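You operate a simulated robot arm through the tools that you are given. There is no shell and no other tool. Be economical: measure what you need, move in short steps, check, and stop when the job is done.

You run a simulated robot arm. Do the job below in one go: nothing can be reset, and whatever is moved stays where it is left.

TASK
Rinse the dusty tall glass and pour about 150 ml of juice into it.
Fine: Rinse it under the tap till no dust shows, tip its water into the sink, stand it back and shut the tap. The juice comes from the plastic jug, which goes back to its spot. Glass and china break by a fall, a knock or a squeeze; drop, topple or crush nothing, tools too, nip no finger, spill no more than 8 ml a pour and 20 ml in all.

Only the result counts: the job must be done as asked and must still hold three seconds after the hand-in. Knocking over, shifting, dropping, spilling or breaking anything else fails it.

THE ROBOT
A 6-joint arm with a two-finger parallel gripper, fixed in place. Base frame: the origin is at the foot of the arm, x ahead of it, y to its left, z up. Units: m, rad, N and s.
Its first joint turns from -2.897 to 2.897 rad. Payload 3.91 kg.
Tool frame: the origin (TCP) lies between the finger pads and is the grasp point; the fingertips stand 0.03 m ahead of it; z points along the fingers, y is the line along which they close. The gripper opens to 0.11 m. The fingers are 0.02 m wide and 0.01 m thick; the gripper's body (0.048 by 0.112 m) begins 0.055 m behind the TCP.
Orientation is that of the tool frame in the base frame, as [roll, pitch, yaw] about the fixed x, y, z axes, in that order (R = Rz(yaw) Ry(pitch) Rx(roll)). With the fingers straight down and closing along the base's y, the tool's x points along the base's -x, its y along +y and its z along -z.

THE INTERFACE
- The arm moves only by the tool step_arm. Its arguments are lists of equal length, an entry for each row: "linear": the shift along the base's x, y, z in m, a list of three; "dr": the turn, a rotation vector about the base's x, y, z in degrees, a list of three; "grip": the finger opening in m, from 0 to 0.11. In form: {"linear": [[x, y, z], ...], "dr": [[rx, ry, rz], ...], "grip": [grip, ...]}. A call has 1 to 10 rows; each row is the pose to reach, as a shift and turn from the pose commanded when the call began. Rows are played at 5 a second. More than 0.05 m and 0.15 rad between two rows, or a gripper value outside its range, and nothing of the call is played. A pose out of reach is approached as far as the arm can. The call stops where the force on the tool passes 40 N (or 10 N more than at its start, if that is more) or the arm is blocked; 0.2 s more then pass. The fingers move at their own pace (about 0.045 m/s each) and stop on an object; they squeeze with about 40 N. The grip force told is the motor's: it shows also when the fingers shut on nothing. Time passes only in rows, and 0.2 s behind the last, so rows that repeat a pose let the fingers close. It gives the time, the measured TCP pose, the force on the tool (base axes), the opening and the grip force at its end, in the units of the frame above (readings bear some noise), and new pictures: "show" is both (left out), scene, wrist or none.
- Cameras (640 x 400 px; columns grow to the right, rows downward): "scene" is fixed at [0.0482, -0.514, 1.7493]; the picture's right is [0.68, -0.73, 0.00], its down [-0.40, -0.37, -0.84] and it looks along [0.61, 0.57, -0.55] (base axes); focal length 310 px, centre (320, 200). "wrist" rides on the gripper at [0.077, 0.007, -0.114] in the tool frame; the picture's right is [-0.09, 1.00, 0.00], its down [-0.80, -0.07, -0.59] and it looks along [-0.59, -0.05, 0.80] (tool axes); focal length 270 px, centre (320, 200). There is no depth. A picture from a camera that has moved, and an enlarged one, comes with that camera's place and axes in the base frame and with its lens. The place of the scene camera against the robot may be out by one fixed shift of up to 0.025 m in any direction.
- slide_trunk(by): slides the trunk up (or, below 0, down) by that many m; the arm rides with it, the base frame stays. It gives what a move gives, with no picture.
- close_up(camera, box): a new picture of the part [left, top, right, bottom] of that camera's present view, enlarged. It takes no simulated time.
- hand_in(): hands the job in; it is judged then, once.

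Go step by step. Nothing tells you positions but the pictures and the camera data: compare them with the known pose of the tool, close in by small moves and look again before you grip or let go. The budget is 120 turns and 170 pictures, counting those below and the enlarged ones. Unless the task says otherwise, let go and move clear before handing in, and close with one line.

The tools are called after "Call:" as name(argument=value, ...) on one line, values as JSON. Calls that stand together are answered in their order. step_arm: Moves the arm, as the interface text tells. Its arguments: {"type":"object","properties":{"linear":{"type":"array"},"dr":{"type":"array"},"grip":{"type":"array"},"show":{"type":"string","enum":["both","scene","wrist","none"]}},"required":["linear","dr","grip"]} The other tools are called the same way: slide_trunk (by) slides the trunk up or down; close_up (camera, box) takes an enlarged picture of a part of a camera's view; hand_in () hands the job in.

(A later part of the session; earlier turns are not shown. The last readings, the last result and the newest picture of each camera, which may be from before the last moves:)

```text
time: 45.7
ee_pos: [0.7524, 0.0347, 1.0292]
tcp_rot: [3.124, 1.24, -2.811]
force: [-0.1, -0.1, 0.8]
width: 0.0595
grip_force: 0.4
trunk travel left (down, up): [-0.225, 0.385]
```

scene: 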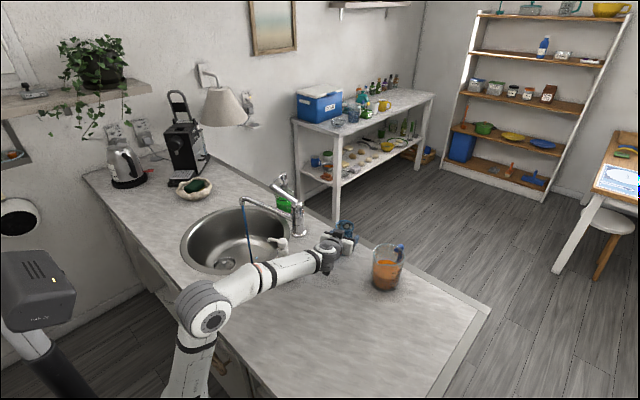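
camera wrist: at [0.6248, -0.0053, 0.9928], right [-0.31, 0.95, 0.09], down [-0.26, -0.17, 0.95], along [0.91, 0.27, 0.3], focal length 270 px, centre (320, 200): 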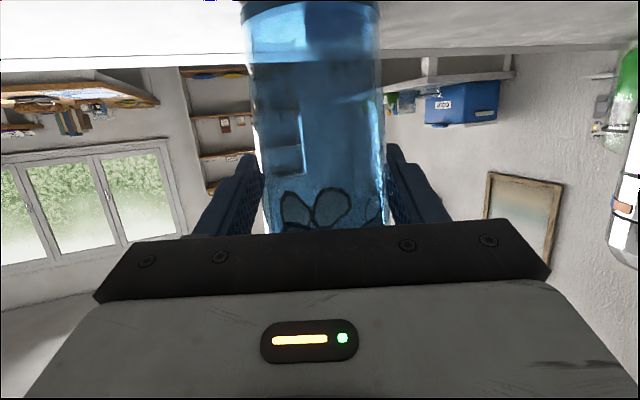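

Call:
step_arm(linear=[[0, 0, 0], [0, 0, 0], [0, 0, 0]], dr=[[0, 0, 0], [0, 0, 0], [0, 0, 0]], grip=[0.058, 0.057, 0.056], show="both")

Call:
close_up(camera="scene", box=[300, 200, 400, 270])

```text
time: 46.5
ee_pos: [0.7512, 0.0333, 1.0283]
tcp_rot: [3.125, 1.239, -2.811]
force: [-0.8, 0.6, -0.1]
width: 0.0585
grip_force: 39.9
trunk travel left (down, up): [-0.225, 0.385]
camera wrist: at [0.6248, -0.0053, 0.9928], right [-0.31, 0.95, 0.09], down [-0.26, -0.17, 0.95], along [0.91, 0.27, 0.3], focal length 270 px, centre (320, 200)
```

scene: 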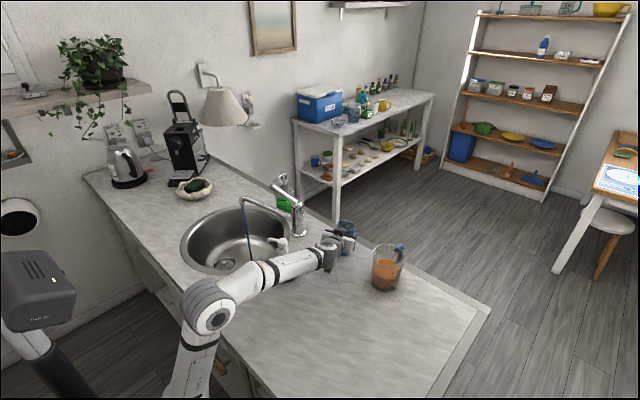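
wrist: 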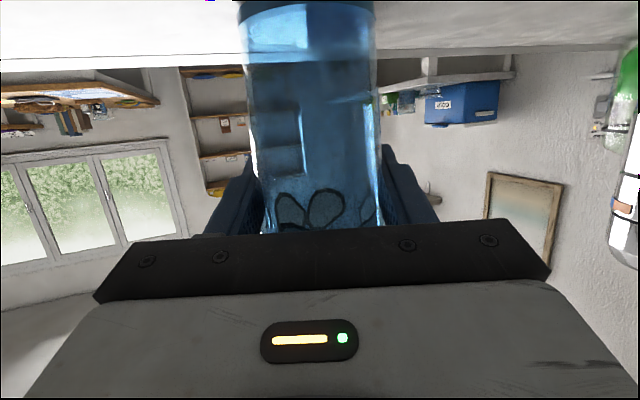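

```text
5.71 times, centred on (350, 235) of scene
camera zoom: at [0.0482, -0.514, 1.7493], right [0.68, -0.73, 0.0], down [-0.4, -0.37, -0.84], along [0.61, 0.57, -0.55], focal length 1771 px, centre (149, 0)
```

zoom: 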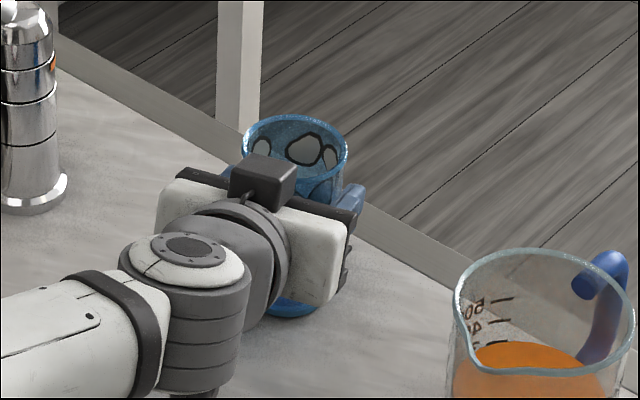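

The glass is held (0.0585 m, 40 N motor force) and looks intact. I'll lift it, retract, and carry it high past the soap bottle toward the sink.

Call:
step_arm(linear=[[0, 0, 0.02], [0, 0, 0.05], [-0.025, 0, 0.09], [-0.06, 0, 0.12], [-0.1, 0, 0.15], [-0.14, 0, 0.18], [-0.175, 0.02, 0.2], [-0.205, 0.055, 0.21], [-0.23, 0.095, 0.22], [-0.25, 0.135, 0.22]], dr=[[0, 0, 0], [0, 0, 0], [0, 0, 0], [0, 0, 0], [0, 0, 0], [0, 0, 0], [0, 0, 0], [0, 0, 0], [0, 0, 0], [0, 0, 0]], grip=[0.056, 0.056, 0.056, 0.056, 0.056, 0.056, 0.056, 0.056, 0.056, 0.056])

Call:
close_up(camera="scene", box=[180, 150, 340, 270])

```text
time: 48.7
ee_pos: [0.5047, 0.168, 1.2541]
tcp_rot: [3.123, 1.24, -2.812]
force: [0.0, -0.8, -2.6]
width: 0.0583
grip_force: 39.7
trunk travel left (down, up): [-0.225, 0.385]
camera wrist: at [0.376, 0.1284, 1.2169], right [-0.31, 0.95, 0.09], down [-0.26, -0.17, 0.95], along [0.91, 0.27, 0.3], focal length 270 px, centre (320, 200)
```

scene: 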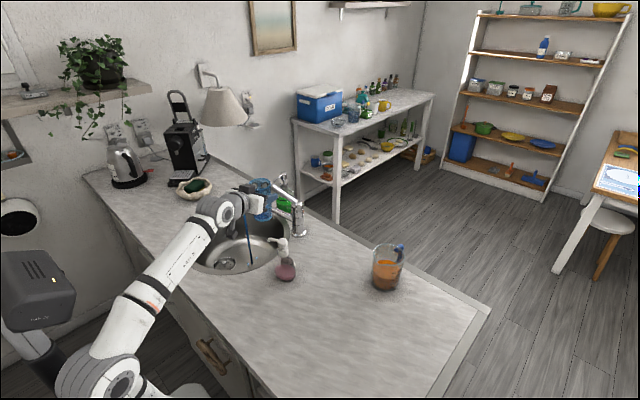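
wrist: 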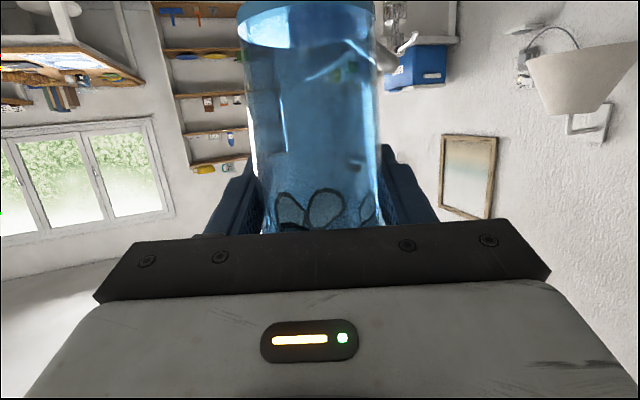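

```text
3.33 times, centred on (260, 210) of scene
camera zoom: at [0.0482, -0.514, 1.7493], right [0.68, -0.73, 0.0], down [-0.4, -0.37, -0.84], along [0.61, 0.57, -0.55], focal length 1033 px, centre (520, 167)
```

zoom: 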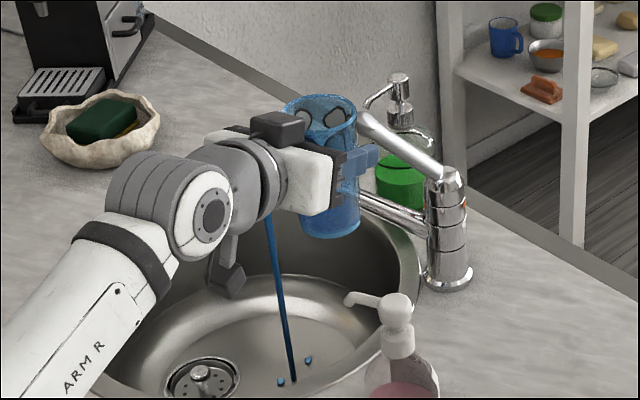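

The glass hangs upright in the grip. Now I yaw a little and bring it over the sink beside the spout, then lower it until its rim is below the outlet.

Call:
step_arm(linear=[[-0.015, 0.04, 0], [-0.02, 0.08, 0], [-0.015, 0.12, 0], [-0.005, 0.15, 0], [0.009, 0.175, 0], [0.009, 0.175, -0.045], [0.009, 0.175, -0.09], [0.009, 0.175, -0.135], [0.009, 0.175, -0.175], [0.009, 0.175, -0.21]], dr=[[0, 0, 5], [0, 0, 10], [0, 0, 14], [0, 0, 18], [0, 0, 18], [0, 0, 18], [0, 0, 18], [0, 0, 18], [0, 0, 18], [0, 0, 18]], grip=[0.056, 0.056, 0.056, 0.056, 0.056, 0.056, 0.056, 0.056, 0.056, 0.056])

Call:
close_up(camera="scene", box=[180, 160, 340, 280])

```text
time: 50.9
ee_pos: [0.509, 0.3419, 1.0491]
tcp_rot: [3.135, 1.237, -2.496]
force: [0.6, -0.4, -2.3]
width: 0.0579
grip_force: 40.0
out of reach, approached as far as the arm can: row 10
trunk travel left (down, up): [-0.225, 0.385]
camera wrist: at [0.399, 0.2666, 1.0145], right [-0.58, 0.81, 0.09], down [-0.19, -0.24, 0.95], along [0.79, 0.54, 0.29], focal length 270 px, centre (320, 200)
```

scene: 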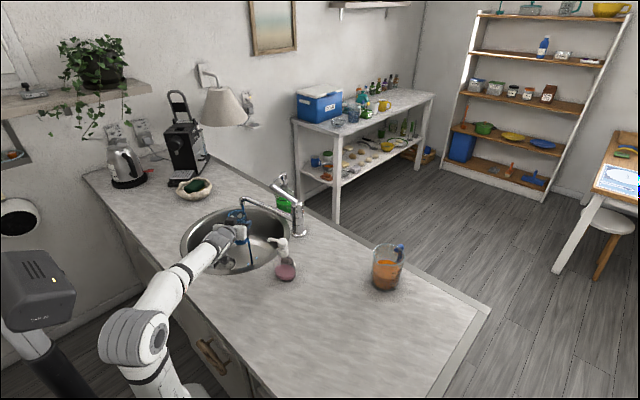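
wrist: 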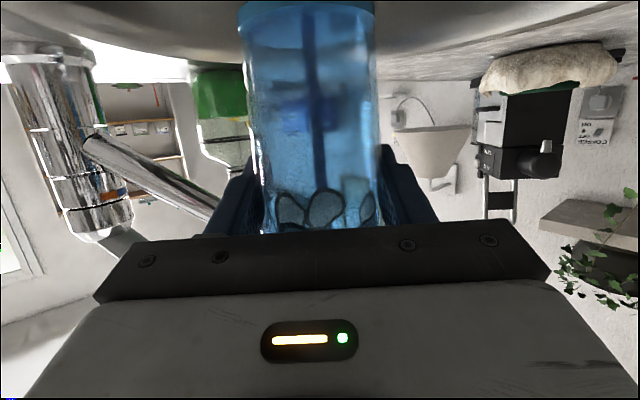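

```text
3.33 times, centred on (260, 220) of scene
camera zoom: at [0.0482, -0.514, 1.7493], right [0.68, -0.73, 0.0], down [-0.4, -0.37, -0.84], along [0.61, 0.57, -0.55], focal length 1033 px, centre (520, 133)
```

zoom: 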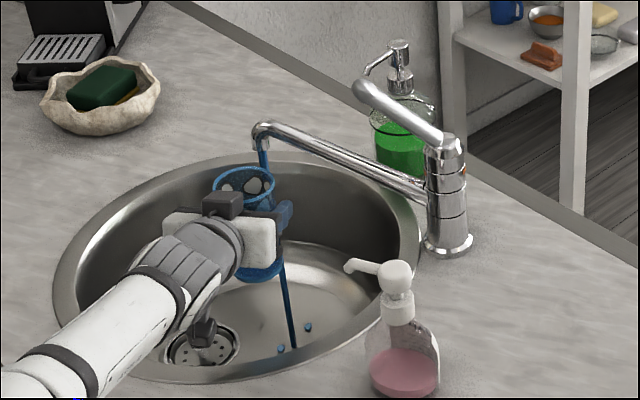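

The glass is beside the spout but can't go lower at this trunk height. I raise it 8 cm, lower the trunk 10 cm, which brings it to about z 1.03.

Call:
step_arm(linear=[[0, 0, 0.02], [0, 0, 0.05], [0, 0, 0.08]], dr=[[0, 0, 0], [0, 0, 0], [0, 0, 0]], grip=[0.056, 0.056, 0.056], show="none")

Call:
slide_trunk(by=-0.1)

Call:
close_up(camera="scene", box=[180, 160, 340, 280])

```text
time: 51.7
ee_pos: [0.5073, 0.343, 1.1178]
tcp_rot: [3.123, 1.239, -2.497]
force: [-0.1, 0.1, -1.4]
width: 0.0579
grip_force: 40.0
trunk travel left (down, up): [-0.225, 0.385]
```

```text
time: 53.0
ee_pos: [0.5084, 0.343, 1.019]
tcp_rot: [3.125, 1.24, -2.496]
force: [0.3, 0.4, -1.3]
width: 0.0578
grip_force: 39.5
trunk travel left (down, up): [-0.125, 0.485]
```

```text
3.33 times, centred on (260, 220) of scene
camera zoom: at [0.0482, -0.514, 1.7493], right [0.68, -0.73, 0.0], down [-0.4, -0.37, -0.84], along [0.61, 0.57, -0.55], focal length 1033 px, centre (520, 133)
```

zoom: 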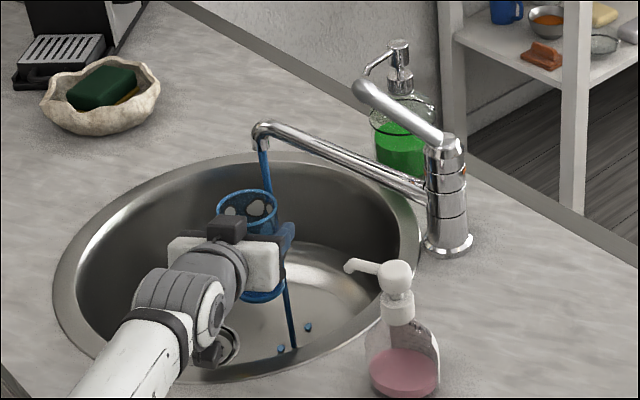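

Rim is now clearly below the outlet. I move the glass forward under the stream.

Call:
step_arm(linear=[[0.02, 0.015, 0], [0.04, 0.03, 0], [0.058, 0.043, 0], [0.058, 0.043, 0], [0.058, 0.043, 0]], dr=[[0, 0, 0], [0, 0, 0], [0, 0, 0], [0, 0, 0], [0, 0, 0]], grip=[0.056, 0.056, 0.056, 0.056, 0.056], show="wrist")

Call:
close_up(camera="scene", box=[210, 170, 290, 230])

```text
time: 54.2
ee_pos: [0.5657, 0.3873, 1.0193]
tcp_rot: [3.125, 1.24, -2.497]
force: [0.5, -0.8, -1.5]
width: 0.0581
grip_force: 40.1
trunk travel left (down, up): [-0.125, 0.485]
camera wrist: at [0.4571, 0.3107, 0.9838], right [-0.59, 0.8, 0.09], down [-0.19, -0.25, 0.95], along [0.79, 0.54, 0.3], focal length 270 px, centre (320, 200)
```

wrist: 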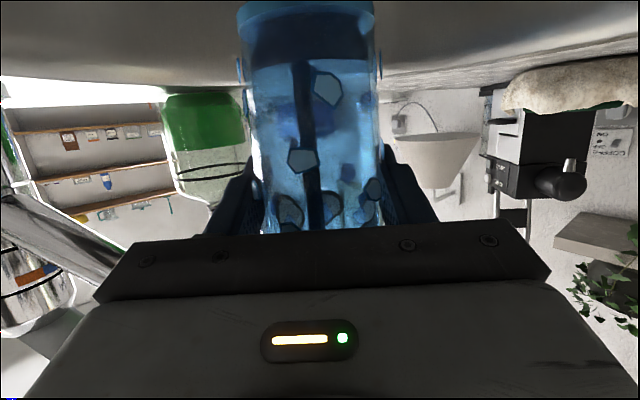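

```text
6.67 times, centred on (250, 200) of scene
camera zoom: at [0.0482, -0.514, 1.7493], right [0.68, -0.73, 0.0], down [-0.4, -0.37, -0.84], along [0.61, 0.57, -0.55], focal length 2066 px, centre (787, 200)
```

zoom: 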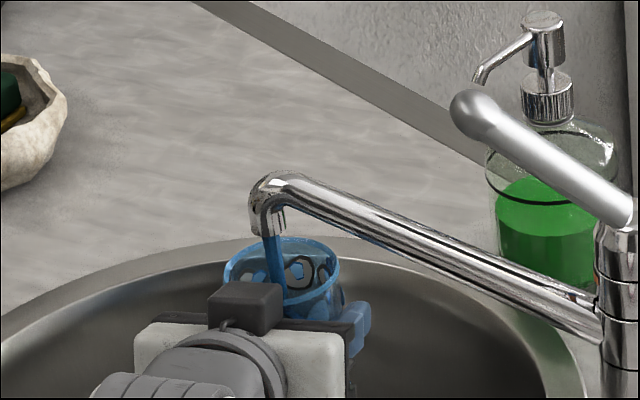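

The stream falls into the glass and water is collecting. I hold it there for a couple of seconds.

Call:
step_arm(linear=[[0, 0, 0], [0, 0, 0], [0, 0, 0], [0, 0, 0], [0, 0, 0], [0, 0, 0], [0, 0, 0], [0, 0, 0], [0, 0, 0], [0, 0, 0]], dr=[[0, 0, 0], [0, 0, 0], [0, 0, 0], [0, 0, 0], [0, 0, 0], [0, 0, 0], [0, 0, 0], [0, 0, 0], [0, 0, 0], [0, 0, 0]], grip=[0.056, 0.056, 0.056, 0.056, 0.056, 0.056, 0.056, 0.056, 0.056, 0.056], show="wrist")

Call:
close_up(camera="scene", box=[210, 170, 290, 230])

```text
time: 56.5
ee_pos: [0.5663, 0.3877, 1.0192]
tcp_rot: [3.124, 1.239, -2.494]
force: [-0.3, 0.4, -2.6]
width: 0.0583
grip_force: 40.1
trunk travel left (down, up): [-0.125, 0.485]
camera wrist: at [0.4571, 0.3107, 0.9837], right [-0.59, 0.8, 0.09], down [-0.19, -0.25, 0.95], along [0.79, 0.54, 0.3], focal length 270 px, centre (320, 200)
```

wrist: 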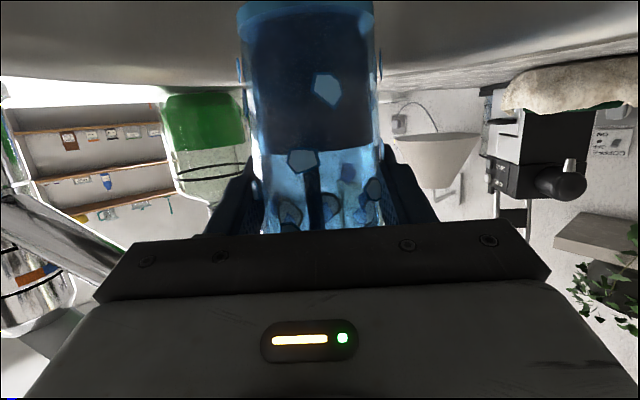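

```text
6.67 times, centred on (250, 200) of scene
camera zoom: at [0.0482, -0.514, 1.7493], right [0.68, -0.73, 0.0], down [-0.4, -0.37, -0.84], along [0.61, 0.57, -0.55], focal length 2066 px, centre (787, 200)
```

zoom: 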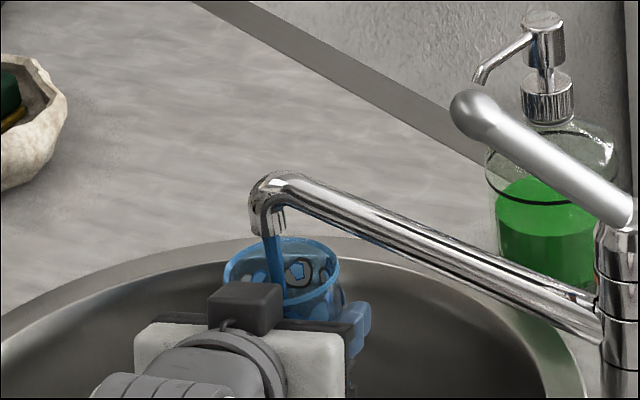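

About half full. I keep holding until it fills and the dust patches have been wetted.

Call:
step_arm(linear=[[0, 0, 0], [0, 0, 0], [0, 0, 0], [0, 0, 0], [0, 0, 0], [0, 0, 0], [0, 0, 0], [0, 0, 0], [0, 0, 0], [0, 0, 0]], dr=[[0, 0, 0], [0, 0, 0], [0, 0, 0], [0, 0, 0], [0, 0, 0], [0, 0, 0], [0, 0, 0], [0, 0, 0], [0, 0, 0], [0, 0, 0]], grip=[0.056, 0.056, 0.056, 0.056, 0.056, 0.056, 0.056, 0.056, 0.056, 0.056], show="none")

Call:
step_arm(linear=[[0, 0, 0], [0, 0, 0], [0, 0, 0], [0, 0, 0], [0, 0, 0], [0, 0, 0], [0, 0, 0], [0, 0, 0], [0, 0, 0], [0, 0, 0]], dr=[[0, 0, 0], [0, 0, 0], [0, 0, 0], [0, 0, 0], [0, 0, 0], [0, 0, 0], [0, 0, 0], [0, 0, 0], [0, 0, 0], [0, 0, 0]], grip=[0.056, 0.056, 0.056, 0.056, 0.056, 0.056, 0.056, 0.056, 0.056, 0.056], show="wrist")

Call:
close_up(camera="scene", box=[200, 170, 290, 240])

```text
time: 58.6
ee_pos: [0.5661, 0.3871, 1.0194]
tcp_rot: [3.123, 1.239, -2.497]
force: [1.1, -0.6, -3.6]
width: 0.0583
grip_force: 40.3
trunk travel left (down, up): [-0.125, 0.485]
```

```text
time: 60.9
ee_pos: [0.5666, 0.3877, 1.0192]
tcp_rot: [3.124, 1.239, -2.496]
force: [0.4, 0.0, -4.5]
width: 0.0579
grip_force: 39.9
trunk travel left (down, up): [-0.125, 0.485]
camera wrist: at [0.4572, 0.3107, 0.9837], right [-0.59, 0.8, 0.09], down [-0.19, -0.25, 0.95], along [0.79, 0.54, 0.3], focal length 270 px, centre (320, 200)
```

wrist: 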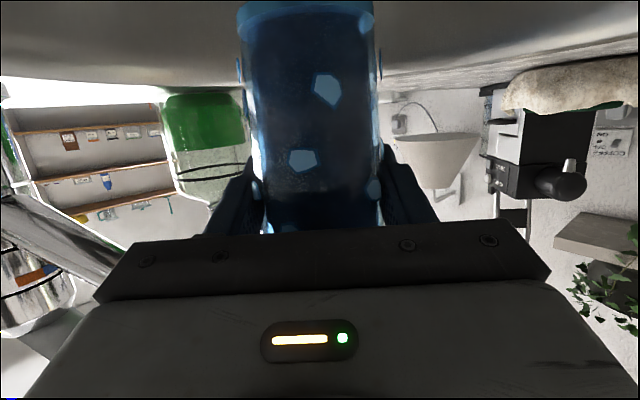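

```text
5.71 times, centred on (245, 205) of scene
camera zoom: at [0.0482, -0.514, 1.7493], right [0.68, -0.73, 0.0], down [-0.4, -0.37, -0.84], along [0.61, 0.57, -0.55], focal length 1771 px, centre (749, 171)
```

zoom: 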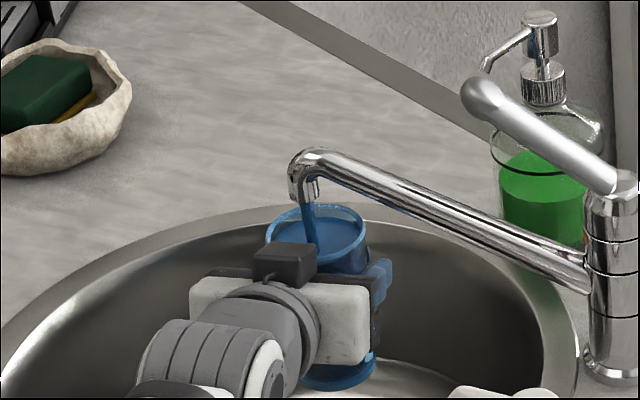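

The glass is practically full and no dust patches show from the scene camera. I hold one more moment, back out from under the spout, and raise it over the sink's middle to tip it out.

Call:
step_arm(linear=[[0, 0, 0], [0, 0, 0], [0, 0, 0], [-0.015, -0.01, 0], [-0.03, -0.022, 0], [-0.05, -0.037, 0], [-0.07, -0.035, 0.02], [-0.085, -0.025, 0.05], [-0.09, -0.015, 0.08], [-0.09, -0.01, 0.1]], dr=[[0, 0, 0], [0, 0, 0], [0, 0, 0], [0, 0, 0], [0, 0, 0], [0, 0, 0], [0, 0, 0], [0, 0, 0], [0, 0, 0], [0, 0, 0]], grip=[0.056, 0.056, 0.056, 0.056, 0.056, 0.056, 0.056, 0.056, 0.056, 0.056])

Call:
close_up(camera="scene", box=[180, 160, 300, 280])

```text
time: 63.0
ee_pos: [0.4759, 0.378, 1.1176]
tcp_rot: [3.122, 1.24, -2.498]
force: [0.2, -0.2, -5.3]
width: 0.0582
grip_force: 40.2
trunk travel left (down, up): [-0.125, 0.485]
camera wrist: at [0.3669, 0.3018, 1.0821], right [-0.59, 0.8, 0.09], down [-0.19, -0.25, 0.95], along [0.79, 0.54, 0.3], focal length 270 px, centre (320, 200)
```

scene: 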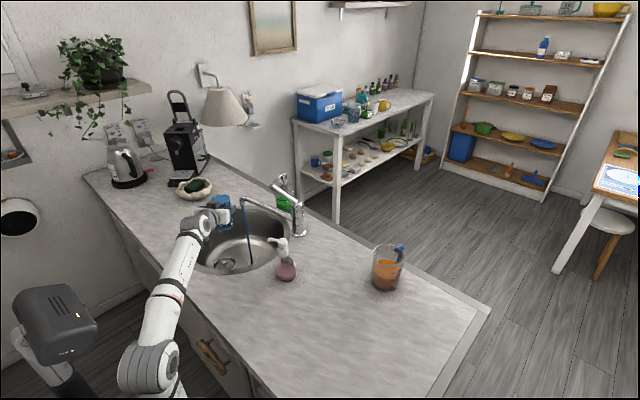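
wrist: 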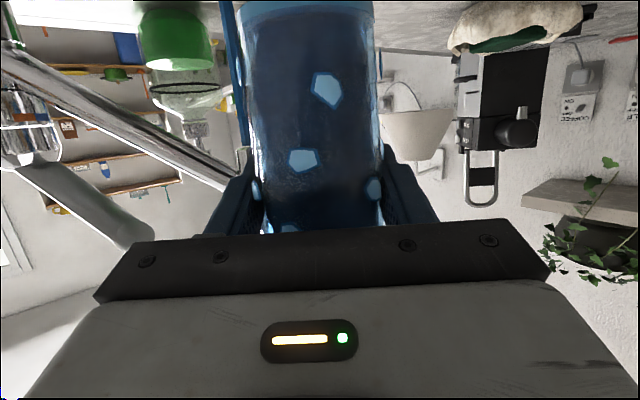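

```text
3.33 times, centred on (240, 220) of scene
camera zoom: at [0.0482, -0.514, 1.7493], right [0.68, -0.73, 0.0], down [-0.4, -0.37, -0.84], along [0.61, 0.57, -0.55], focal length 1033 px, centre (587, 133)
```

zoom: 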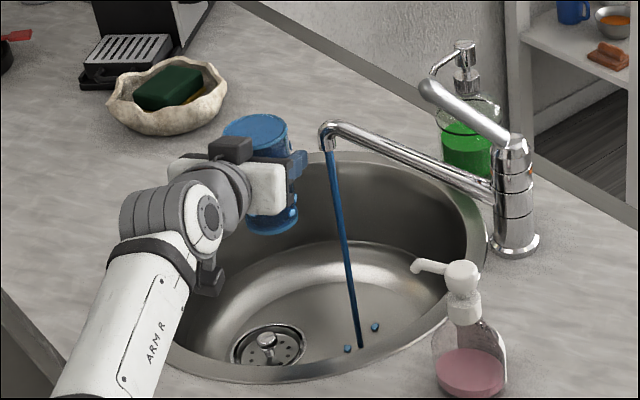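

Full of water and over the sink. I tip it by rolling the wrist, so the water falls to the sink's middle-right side.

Call:
step_arm(linear=[[0, 0, 0], [0, 0, 0], [0, 0, 0], [0, 0, 0], [0, 0, 0], [0, 0, 0], [0, 0, 0], [0, 0, 0], [0, 0, 0], [0, 0, 0]], dr=[[6.35, 4.76, -2.74], [12.7, 9.5, -5.5], [19, 14.3, -8.2], [25.4, 19, -11], [31.7, 23.8, -13.7], [38.1, 28.6, -16.4], [44.4, 33.3, -19.2], [50.8, 38.1, -21.9], [57.1, 42.8, -24.6], [63.5, 47.6, -27.4]], grip=[0.056, 0.056, 0.056, 0.056, 0.056, 0.056, 0.056, 0.056, 0.056, 0.056])

```text
time: 65.2
ee_pos: [0.4761, 0.3767, 1.119]
tcp_rot: [1.884, 0.096, 2.246]
force: [0.6, 0.5, -3.3]
width: 0.058
grip_force: 40.2
trunk travel left (down, up): [-0.125, 0.485]
camera wrist: at [0.3426, 0.3723, 1.1523], right [0.24, 0.2, 0.95], down [0.03, -0.98, 0.19], along [0.97, -0.01, -0.24], focal length 270 px, centre (320, 200)
```

scene: 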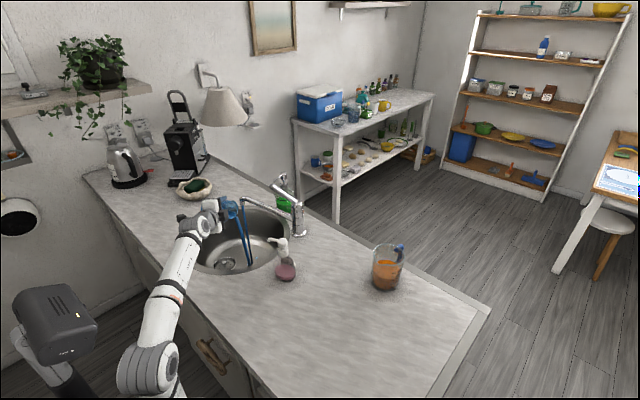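
wrist: 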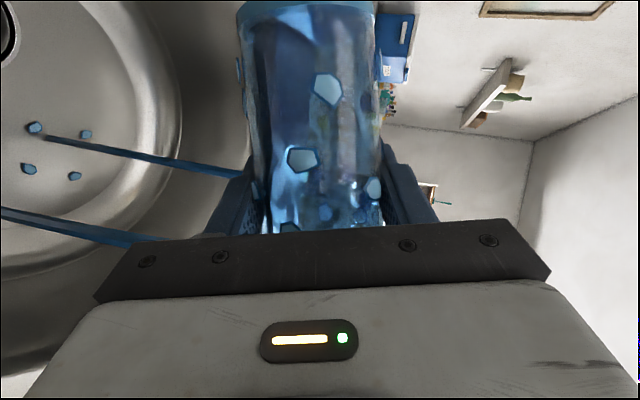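

Water is running out into the bowl. I roll on to about 125° and hold so it drains.

Call:
step_arm(linear=[[0, 0, 0], [0, 0, 0], [0, 0, 0], [0, 0, 0], [0, 0, 0], [0, 0, 0], [0, 0, 0], [0, 0, 0], [0, 0, 0], [0, 0, 0]], dr=[[6.35, 4.76, -2.74], [12.7, 9.5, -5.5], [19, 14.3, -8.2], [25.4, 19, -11], [30, 22.6, -13], [30, 22.6, -13], [30, 22.6, -13], [30, 22.6, -13], [30, 22.6, -13], [30, 22.6, -13]], grip=[0.056, 0.056, 0.056, 0.056, 0.056, 0.056, 0.056, 0.056, 0.056, 0.056])

Call:
close_up(camera="scene", box=[180, 160, 300, 280])

```text
time: 67.5
ee_pos: [0.4775, 0.3753, 1.1185]
tcp_rot: [1.947, -0.553, 1.999]
force: [0.7, -0.6, -2.9]
width: 0.0579
grip_force: 40.1
trunk travel left (down, up): [-0.125, 0.485]
camera wrist: at [0.3654, 0.3695, 1.1993], right [0.57, -0.36, 0.74], down [-0.21, -0.93, -0.29], along [0.8, 0.01, -0.6], focal length 270 px, centre (320, 200)
```

scene: 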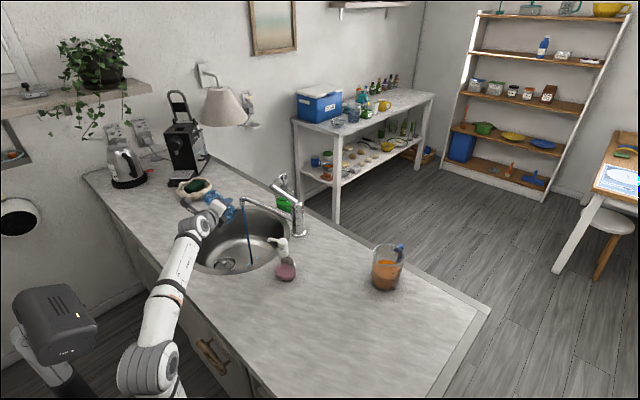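
wrist: 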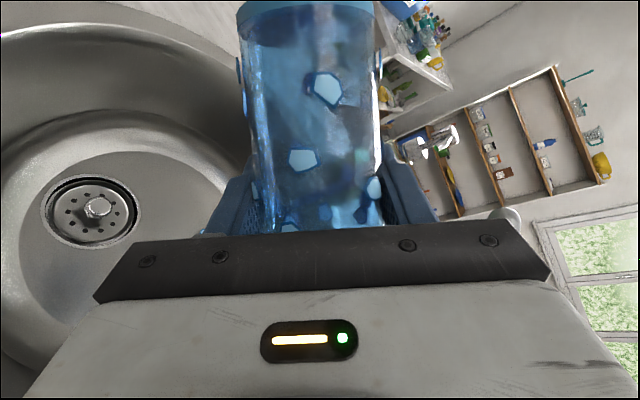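

```text
3.33 times, centred on (240, 220) of scene
camera zoom: at [0.0482, -0.514, 1.7493], right [0.68, -0.73, 0.0], down [-0.4, -0.37, -0.84], along [0.61, 0.57, -0.55], focal length 1033 px, centre (587, 133)
```

zoom: 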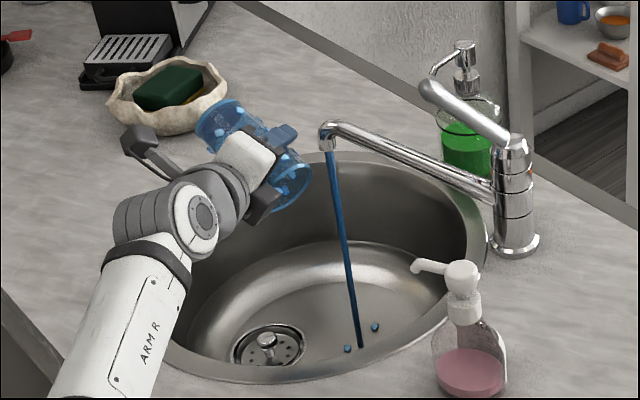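

The water is out. I take a close look at the glass for remaining dust.

Call:
close_up(camera="wrist", box=[220, 0, 400, 240])

Call:
close_up(camera="scene", box=[205, 185, 255, 225])

```text
1.67 times, centred on (310, 120) of wrist
camera zoom: at [0.3654, 0.3695, 1.1993], right [0.57, -0.36, 0.74], down [-0.21, -0.93, -0.29], along [0.8, 0.01, -0.6], focal length 450 px, centre (337, 333)
```

zoom: 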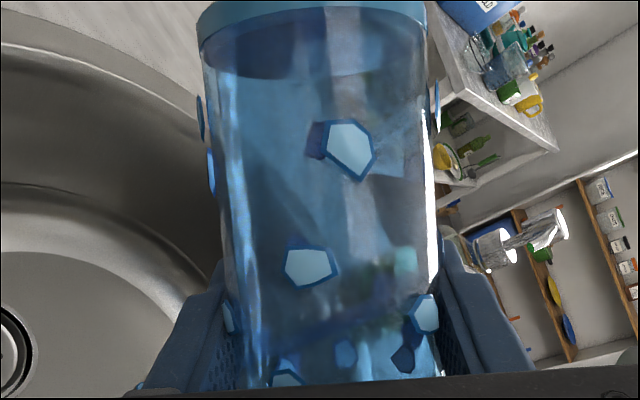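

```text
10.00 times, centred on (230, 205) of scene
camera zoom: at [0.0482, -0.514, 1.7493], right [0.68, -0.73, 0.0], down [-0.4, -0.37, -0.84], along [0.61, 0.57, -0.55], focal length 3099 px, centre (1220, 150)
```

zoom: 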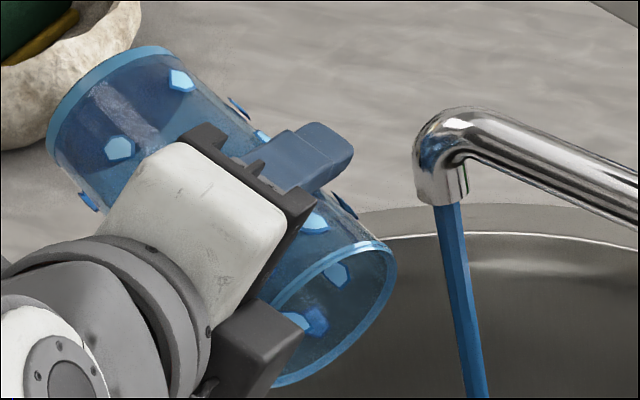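

Only clear water drops remain; no dust shows. I roll the glass upright again while raising it.

Call:
step_arm(linear=[[0, 0, 0], [0, 0, 0], [0, 0, 0], [0, 0, 0], [0, 0, 0], [0, 0, 0], [0, 0, 0], [0, 0, 0.01], [0, 0, 0.03], [0, 0, 0.05]], dr=[[-6.35, -4.76, 2.74], [-12.7, -9.5, 5.5], [-19, -14.3, 8.2], [-25.4, -19, 11], [-31.7, -23.8, 13.7], [-38.1, -28.6, 16.4], [-44.4, -33.3, 19.2], [-50.8, -38.1, 21.9], [-57.1, -42.8, 24.6], [-63.5, -47.6, 27.4]], grip=[0.056, 0.056, 0.056, 0.056, 0.056, 0.056, 0.056, 0.056, 0.056, 0.056], show="none")

Call:
step_arm(linear=[[0, 0, 0.03], [0, 0, 0.05], [0, -0.01, 0.07], [0, -0.02, 0.09], [0, -0.02, 0.1], [0, -0.02, 0.1]], dr=[[-6.35, -4.76, 2.74], [-12.7, -9.5, 5.5], [-19, -14.3, 8.2], [-25.4, -19, 11], [-30, -22.6, 13], [-30, -22.6, 13]], grip=[0.056, 0.056, 0.056, 0.056, 0.056, 0.056], show="scene")

```text
time: 69.7
ee_pos: [0.4762, 0.3763, 1.1671]
tcp_rot: [2.047, 0.817, 2.588]
force: [0.2, -0.4, -2.7]
width: 0.0583
grip_force: 40.1
trunk travel left (down, up): [-0.125, 0.485]
```

```text
time: 71.0
ee_pos: [0.4762, 0.3569, 1.2674]
tcp_rot: [3.128, 1.24, -2.493]
force: [-0.1, -0.1, -2.3]
width: 0.0578
grip_force: 40.4
trunk travel left (down, up): [-0.125, 0.485]
```

scene: 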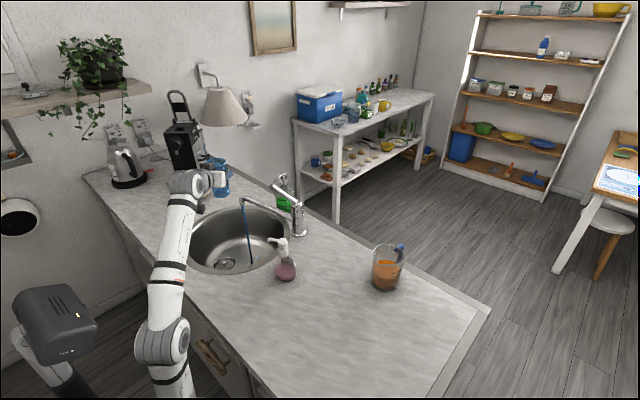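

The glass is upright, empty and high. I carry it back along the same path toward its spot.

Call:
step_arm(linear=[[-0.01, -0.04, 0], [-0.005, -0.08, 0], [0, -0.12, 0], [0.015, -0.155, 0], [0.03, -0.19, -0.005], [0.05, -0.225, -0.01], [0.075, -0.26, -0.02], [0.105, -0.295, -0.03], [0.14, -0.318, -0.05], [0.175, -0.3235, -0.08]], dr=[[0, 0, -4.5], [0, 0, -9], [0, 0, -13.5], [0, 0, -18], [0, 0, -18], [0, 0, -18], [0, 0, -18], [0, 0, -18], [0, 0, -18], [0, 0, -18]], grip=[0.056, 0.056, 0.056, 0.056, 0.056, 0.056, 0.056, 0.056, 0.056, 0.056], show="none")

Call:
step_arm(linear=[[0.035, 0, -0.025], [0.07, 0, -0.055], [0.099, 0, -0.085], [0.1, 0, -0.11], [0.1, 0, -0.13], [0.1, 0, -0.135]], dr=[[0, 0, 0], [0, 0, 0], [0, 0, 0], [0, 0, 0], [0, 0, 0], [0, 0, 0]], grip=[0.056, 0.056, 0.056, 0.056, 0.056, 0.056], show="both")

```text
time: 73.2
ee_pos: [0.6539, 0.0346, 1.1886]
tcp_rot: [3.123, 1.243, -2.81]
force: [-1.0, -0.2, -2.6]
width: 0.0578
grip_force: 40.0
trunk travel left (down, up): [-0.125, 0.485]
```

```text
time: 74.7
ee_pos: [0.753, 0.0332, 1.0515]
tcp_rot: [3.125, 1.243, -2.812]
force: [-0.2, -0.4, -2.2]
width: 0.0582
grip_force: 40.2
trunk travel left (down, up): [-0.125, 0.485]
camera wrist: at [0.6252, -0.0051, 1.0169], right [-0.31, 0.95, 0.09], down [-0.26, -0.17, 0.95], along [0.91, 0.27, 0.3], focal length 270 px, centre (320, 200)
```

scene: 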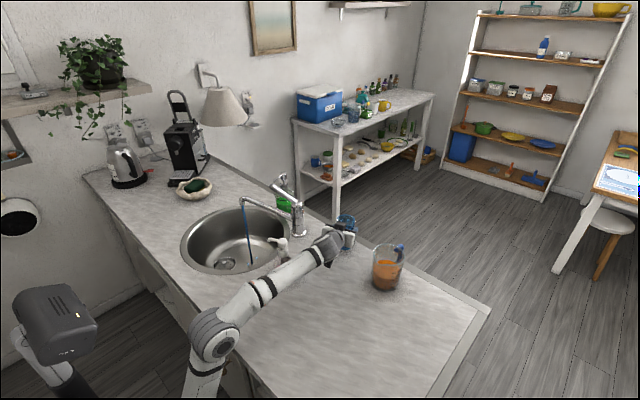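
wrist: 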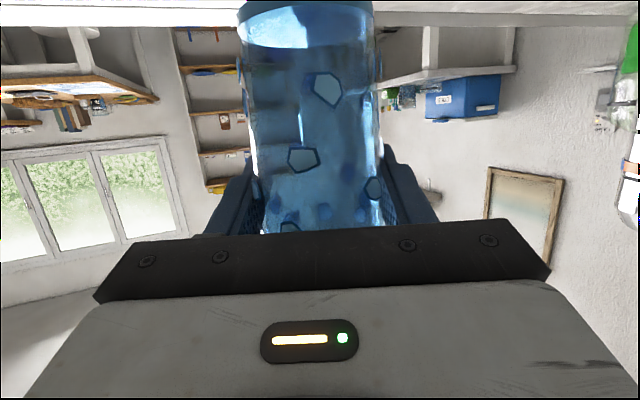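

The glass is 2.3 cm above its spot. I lower it slowly, watching the force.

Call:
step_arm(linear=[[0, 0, -0.007], [0, 0, -0.013], [0, 0, -0.017], [0, 0, -0.02], [0, 0, -0.0215]], dr=[[0, 0, 0], [0, 0, 0], [0, 0, 0], [0, 0, 0], [0, 0, 0]], grip=[0.056, 0.056, 0.056, 0.056, 0.056], show="none")

Call:
step_arm(linear=[[0, 0, -0.001], [0, 0, -0.001]], dr=[[0, 0, 0], [0, 0, 0]], grip=[0.056, 0.056], show="none")

```text
time: 75.8
ee_pos: [0.7515, 0.0324, 1.0325]
tcp_rot: [3.124, 1.241, -2.813]
force: [-0.4, 0.1, -1.8]
width: 0.0581
grip_force: 40.1
trunk travel left (down, up): [-0.125, 0.485]
```

```text
time: 76.5
ee_pos: [0.7512, 0.0329, 1.0313]
tcp_rot: [3.124, 1.241, -2.809]
force: [-0.4, -0.2, -2.5]
width: 0.0579
grip_force: 40.5
trunk travel left (down, up): [-0.125, 0.485]
```

Still carrying its weight; I continue in 1 mm steps.

Call:
step_arm(linear=[[0, 0, -0.001], [0, 0, -0.002], [0, 0, -0.002]], dr=[[0, 0, 0], [0, 0, 0], [0, 0, 0]], grip=[0.056, 0.056, 0.056], show="none")

Call:
step_arm(linear=[[0, 0, -0.001], [0, 0, -0.001], [0, 0, -0.001]], dr=[[0, 0, 0], [0, 0, 0], [0, 0, 0]], grip=[0.056, 0.056, 0.056], show="wrist")

```text
time: 77.2
ee_pos: [0.7507, 0.0313, 1.029]
tcp_rot: [3.125, 1.241, -2.811]
force: [-0.5, -0.2, -2.0]
width: 0.0582
grip_force: 39.9
trunk travel left (down, up): [-0.125, 0.485]
```

```text
time: 78.0
ee_pos: [0.752, 0.0323, 1.0283]
tcp_rot: [3.123, 1.242, -2.81]
force: [1.2, -0.8, 0.6]
width: 0.058
grip_force: 40.1
trunk travel left (down, up): [-0.125, 0.485]
camera wrist: at [0.6242, -0.0061, 0.9923], right [-0.31, 0.95, 0.09], down [-0.26, -0.17, 0.95], along [0.91, 0.27, 0.3], focal length 270 px, centre (320, 200)
```

wrist: 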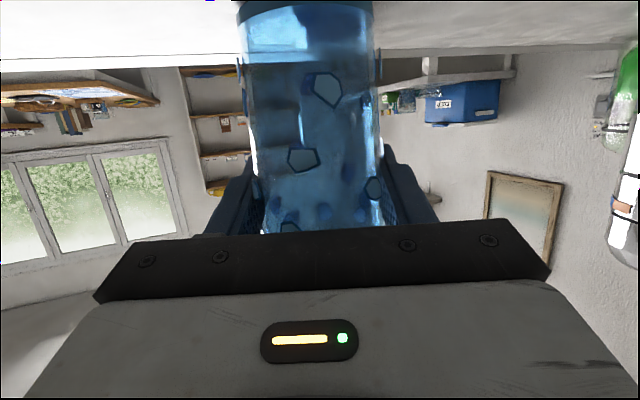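

Contact reached (force shifted from −2 to +0.6 N). I open gently and back straight out along the tool axis.

Call:
step_arm(linear=[[0, 0, 0], [0, 0, 0], [0, 0, 0], [0, 0, 0], [-0.02, -0.007, 0.002], [-0.05, -0.017, 0.005], [-0.085, -0.029, 0.01], [-0.12, -0.041, 0.03]], dr=[[0, 0, 0], [0, 0, 0], [0, 0, 0], [0, 0, 0], [0, 0, 0], [0, 0, 0], [0, 0, 0], [0, 0, 0]], grip=[0.062, 0.07, 0.085, 0.1, 0.11, 0.11, 0.11, 0.11])

Call:
close_up(camera="scene", box=[250, 190, 430, 310])

```text
time: 79.8
ee_pos: [0.6322, -0.0086, 1.0577]
tcp_rot: [3.124, 1.242, -2.812]
force: [-0.1, 0.9, 0.5]
width: 0.1098
grip_force: 0.0
trunk travel left (down, up): [-0.125, 0.485]
camera wrist: at [0.5047, -0.0475, 1.0214], right [-0.31, 0.95, 0.09], down [-0.26, -0.18, 0.95], along [0.91, 0.27, 0.3], focal length 270 px, centre (320, 200)
```

scene: 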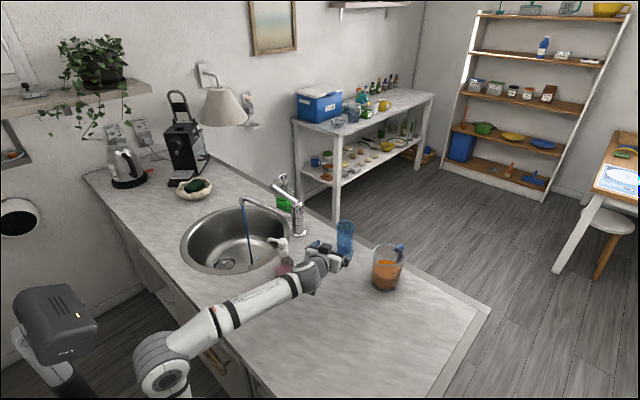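
wrist: 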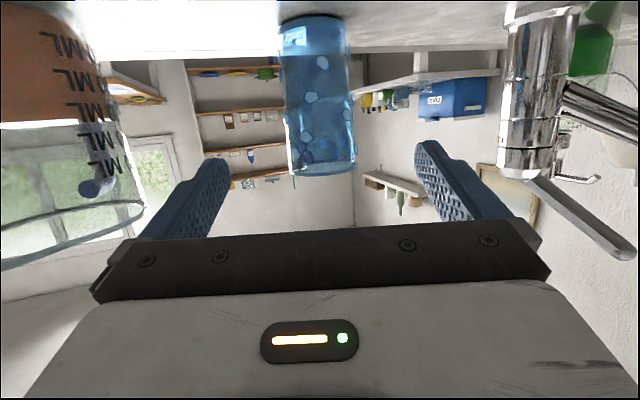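

```text
3.33 times, centred on (340, 250) of scene
camera zoom: at [0.0482, -0.514, 1.7493], right [0.68, -0.73, 0.0], down [-0.4, -0.37, -0.84], along [0.61, 0.57, -0.55], focal length 1033 px, centre (253, 33)
```

zoom: 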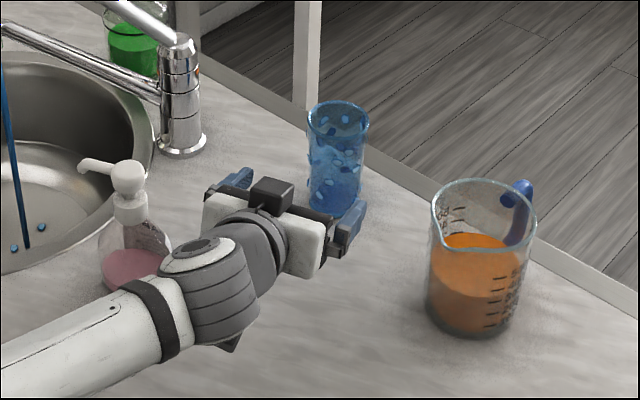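

The glass stands clean at its spot. Now I go back, above the tap lever, to push it down and shut the tap.

Call:
step_arm(linear=[[-0.03, 0, 0.045], [-0.06, 0, 0.09], [-0.08, 0.02, 0.13], [-0.1, 0.055, 0.16], [-0.11, 0.095, 0.185], [-0.115, 0.14, 0.19], [-0.115, 0.185, 0.19], [-0.115, 0.225, 0.19], [-0.115, 0.265, 0.19], [-0.11, 0.3, 0.19]], dr=[[0, 0, 0], [0, 0, 0], [0, 0, 0], [0, 0, 0], [0, 0, 0], [0, 0, 0], [0, 0, 0], [0, 0, 0], [0, 0, 0], [0, 0, 0]], grip=[0.1, 0.08, 0.06, 0.04, 0.02, 0, 0, 0, 0, 0])

```text
refused: row 1 steps farther than a row can; nothing moved
```

Call:
step_arm(linear=[[-0.025, 0, 0.04], [-0.05, 0, 0.08], [-0.07, 0.02, 0.12], [-0.09, 0.05, 0.15], [-0.11, 0.085, 0.175], [-0.115, 0.13, 0.19], [-0.115, 0.175, 0.19], [-0.115, 0.22, 0.19], [-0.115, 0.26, 0.19], [-0.11, 0.3, 0.19]], dr=[[0, 0, 0], [0, 0, 0], [0, 0, 0], [0, 0, 0], [0, 0, 0], [0, 0, 0], [0, 0, 0], [0, 0, 0], [0, 0, 0], [0, 0, 0]], grip=[0.1, 0.08, 0.06, 0.04, 0.02, 0, 0, 0, 0, 0])

```text
time: 82.0
ee_pos: [0.5227, 0.2908, 1.2511]
tcp_rot: [3.121, 1.243, -2.812]
force: [-0.1, -1.3, 1.4]
width: 0.0
grip_force: 37.9
trunk travel left (down, up): [-0.125, 0.485]
camera wrist: at [0.3954, 0.2522, 1.2151], right [-0.31, 0.95, 0.09], down [-0.26, -0.18, 0.95], along [0.91, 0.27, 0.3], focal length 270 px, centre (320, 200)
```

scene: 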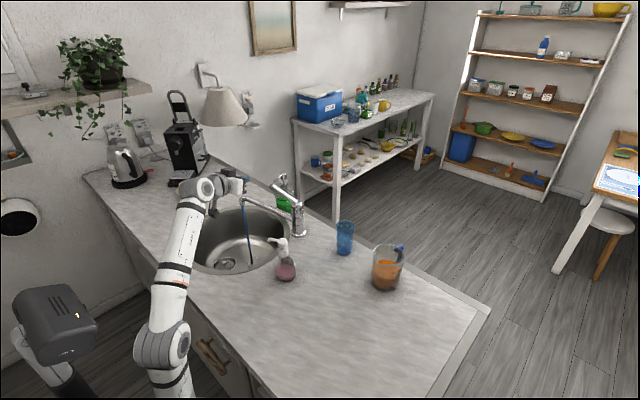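
wrist: 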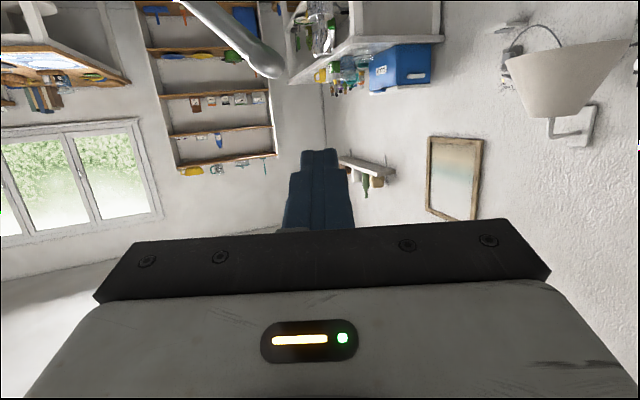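

Lever tip now at ≈(0.64,0.297,1.177). I move the closed fingers above it, then press down to the shut position.

Call:
step_arm(linear=[[0.035, -0.002, 0], [0.07, -0.004, 0], [0.114, -0.007, -0.005], [0.114, -0.007, -0.025], [0.114, -0.007, -0.035], [0.114, -0.007, -0.045], [0.114, -0.007, -0.055], [0.115, -0.007, -0.065], [0.115, -0.007, -0.074]], dr=[[0, 0, 0], [0, 0, 0], [0, 0, 0], [0, 0, 0], [0, 0, 0], [0, 0, 0], [0, 0, 0], [0, 0, 0], [0, 0, 0]], grip=[0, 0, 0, 0, 0, 0, 0, 0, 0])

Call:
close_up(camera="scene", box=[180, 160, 340, 280])

```text
time: 84.0
ee_pos: [0.6381, 0.2844, 1.1745]
tcp_rot: [3.124, 1.24, -2.809]
force: [-1.2, 0.3, 0.1]
width: 0.0
grip_force: 37.5
trunk travel left (down, up): [-0.125, 0.485]
camera wrist: at [0.5106, 0.2466, 1.1379], right [-0.31, 0.95, 0.09], down [-0.26, -0.17, 0.95], along [0.91, 0.27, 0.3], focal length 270 px, centre (320, 200)
```

scene: 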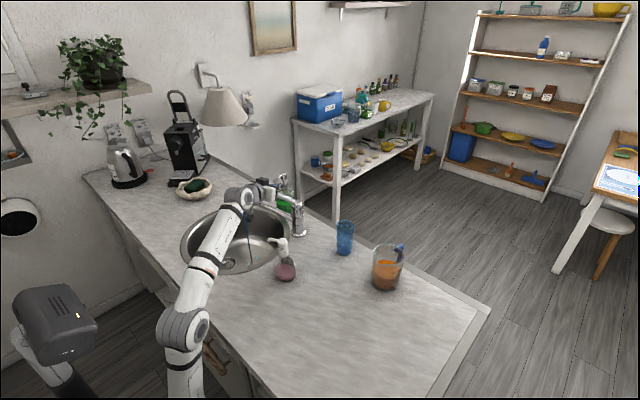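
wrist: 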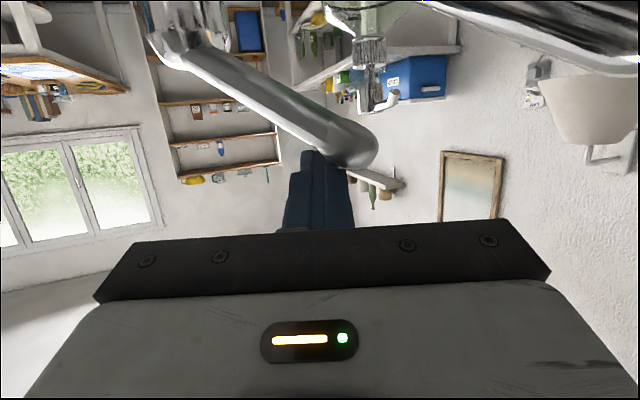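

```text
3.33 times, centred on (260, 220) of scene
camera zoom: at [0.0482, -0.514, 1.7493], right [0.68, -0.73, 0.0], down [-0.4, -0.37, -0.84], along [0.61, 0.57, -0.55], focal length 1033 px, centre (520, 133)
```

zoom: 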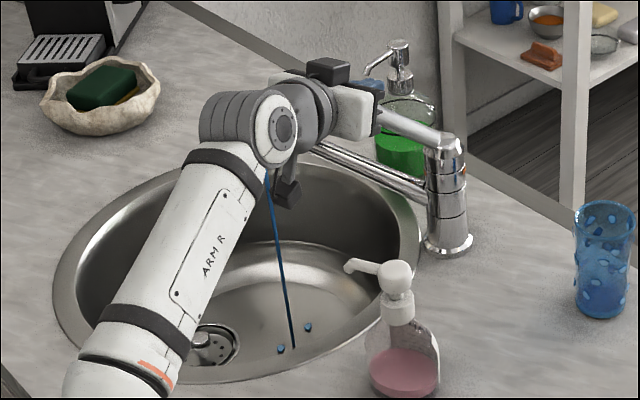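

The stream is thinner; I press further down.

Call:
step_arm(linear=[[0, 0, -0.006], [0, 0, -0.012], [0, 0, -0.018], [0, 0, -0.022]], dr=[[0, 0, 0], [0, 0, 0], [0, 0, 0], [0, 0, 0]], grip=[0, 0, 0, 0], show="none")

Call:
close_up(camera="scene", box=[180, 160, 340, 280])

```text
time: 85.0
ee_pos: [0.6345, 0.2815, 1.1601]
tcp_rot: [3.117, 1.257, -2.817]
force: [3.3, -1.9, 35.7]
width: 0.0001
grip_force: 38.3
trunk travel left (down, up): [-0.125, 0.485]
```

```text
3.33 times, centred on (260, 220) of scene
camera zoom: at [0.0482, -0.514, 1.7493], right [0.68, -0.73, 0.0], down [-0.4, -0.37, -0.84], along [0.61, 0.57, -0.55], focal length 1033 px, centre (520, 133)
```

zoom: 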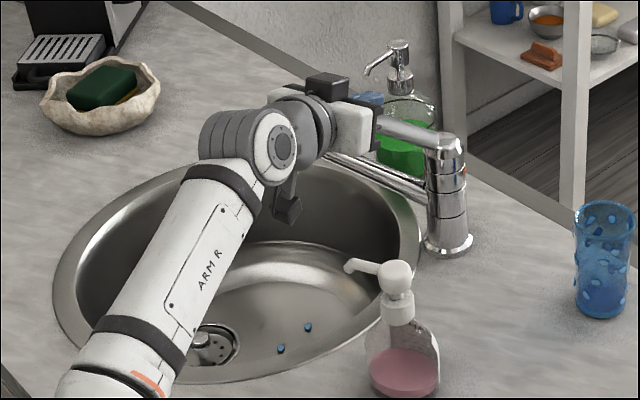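

The tap is shut and no stream shows. Next I back off upward and pitch the tool steeply down on the way to the jug.

Call:
step_arm(linear=[[0, 0, 0.03], [-0.02, 0, 0.07], [-0.05, -0.02, 0.1], [-0.08, -0.05, 0.12], [-0.1, -0.09, 0.14], [-0.1, -0.13, 0.16], [-0.1, -0.17, 0.18], [-0.1, -0.21, 0.19], [-0.1, -0.25, 0.19], [-0.1, -0.29, 0.19]], dr=[[0, 0, 0], [0, 0, 0], [0, 0, 0], [-2.77, 8.04, 0], [-5.54, 16.08, 0], [-8.31, 24.12, 0], [-11.08, 32.16, 0], [-13.85, 40.2, 0], [-16.62, 48.24, 0], [-19.4, 56.28, 0]], grip=[0, 0, 0, 0.02, 0.04, 0.06, 0.08, 0.1, 0.11, 0.11])

```text
time: 87.2
ee_pos: [0.4632, 0.0007, 1.1397]
tcp_rot: [3.127, 0.209, -2.807]
force: [0.5, -0.6, 0.4]
width: 0.1099
grip_force: 0.0
out of reach, approached as far as the arm can: row 5, 6, 7, 8, 9, 10
trunk travel left (down, up): [-0.125, 0.485]
camera wrist: at [0.3678, -0.0265, 1.2362], right [-0.25, 0.97, 0.03], down [0.65, 0.14, 0.75], along [0.72, 0.2, -0.66], focal length 270 px, centre (320, 200)
```

scene: 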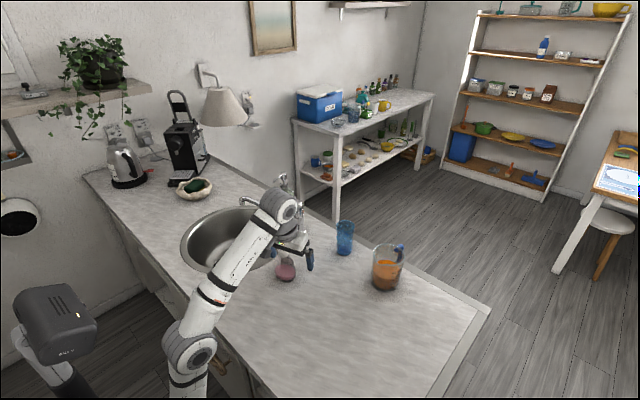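
wrist: 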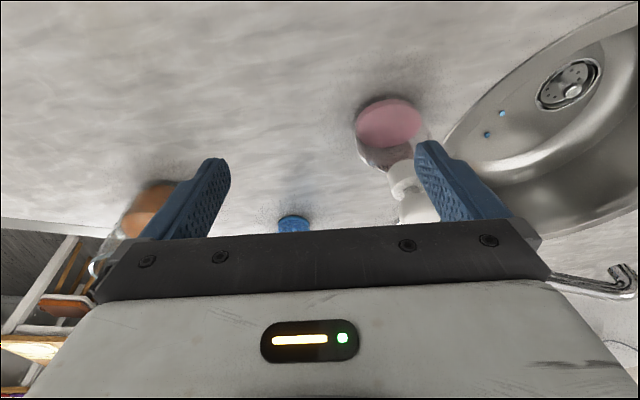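

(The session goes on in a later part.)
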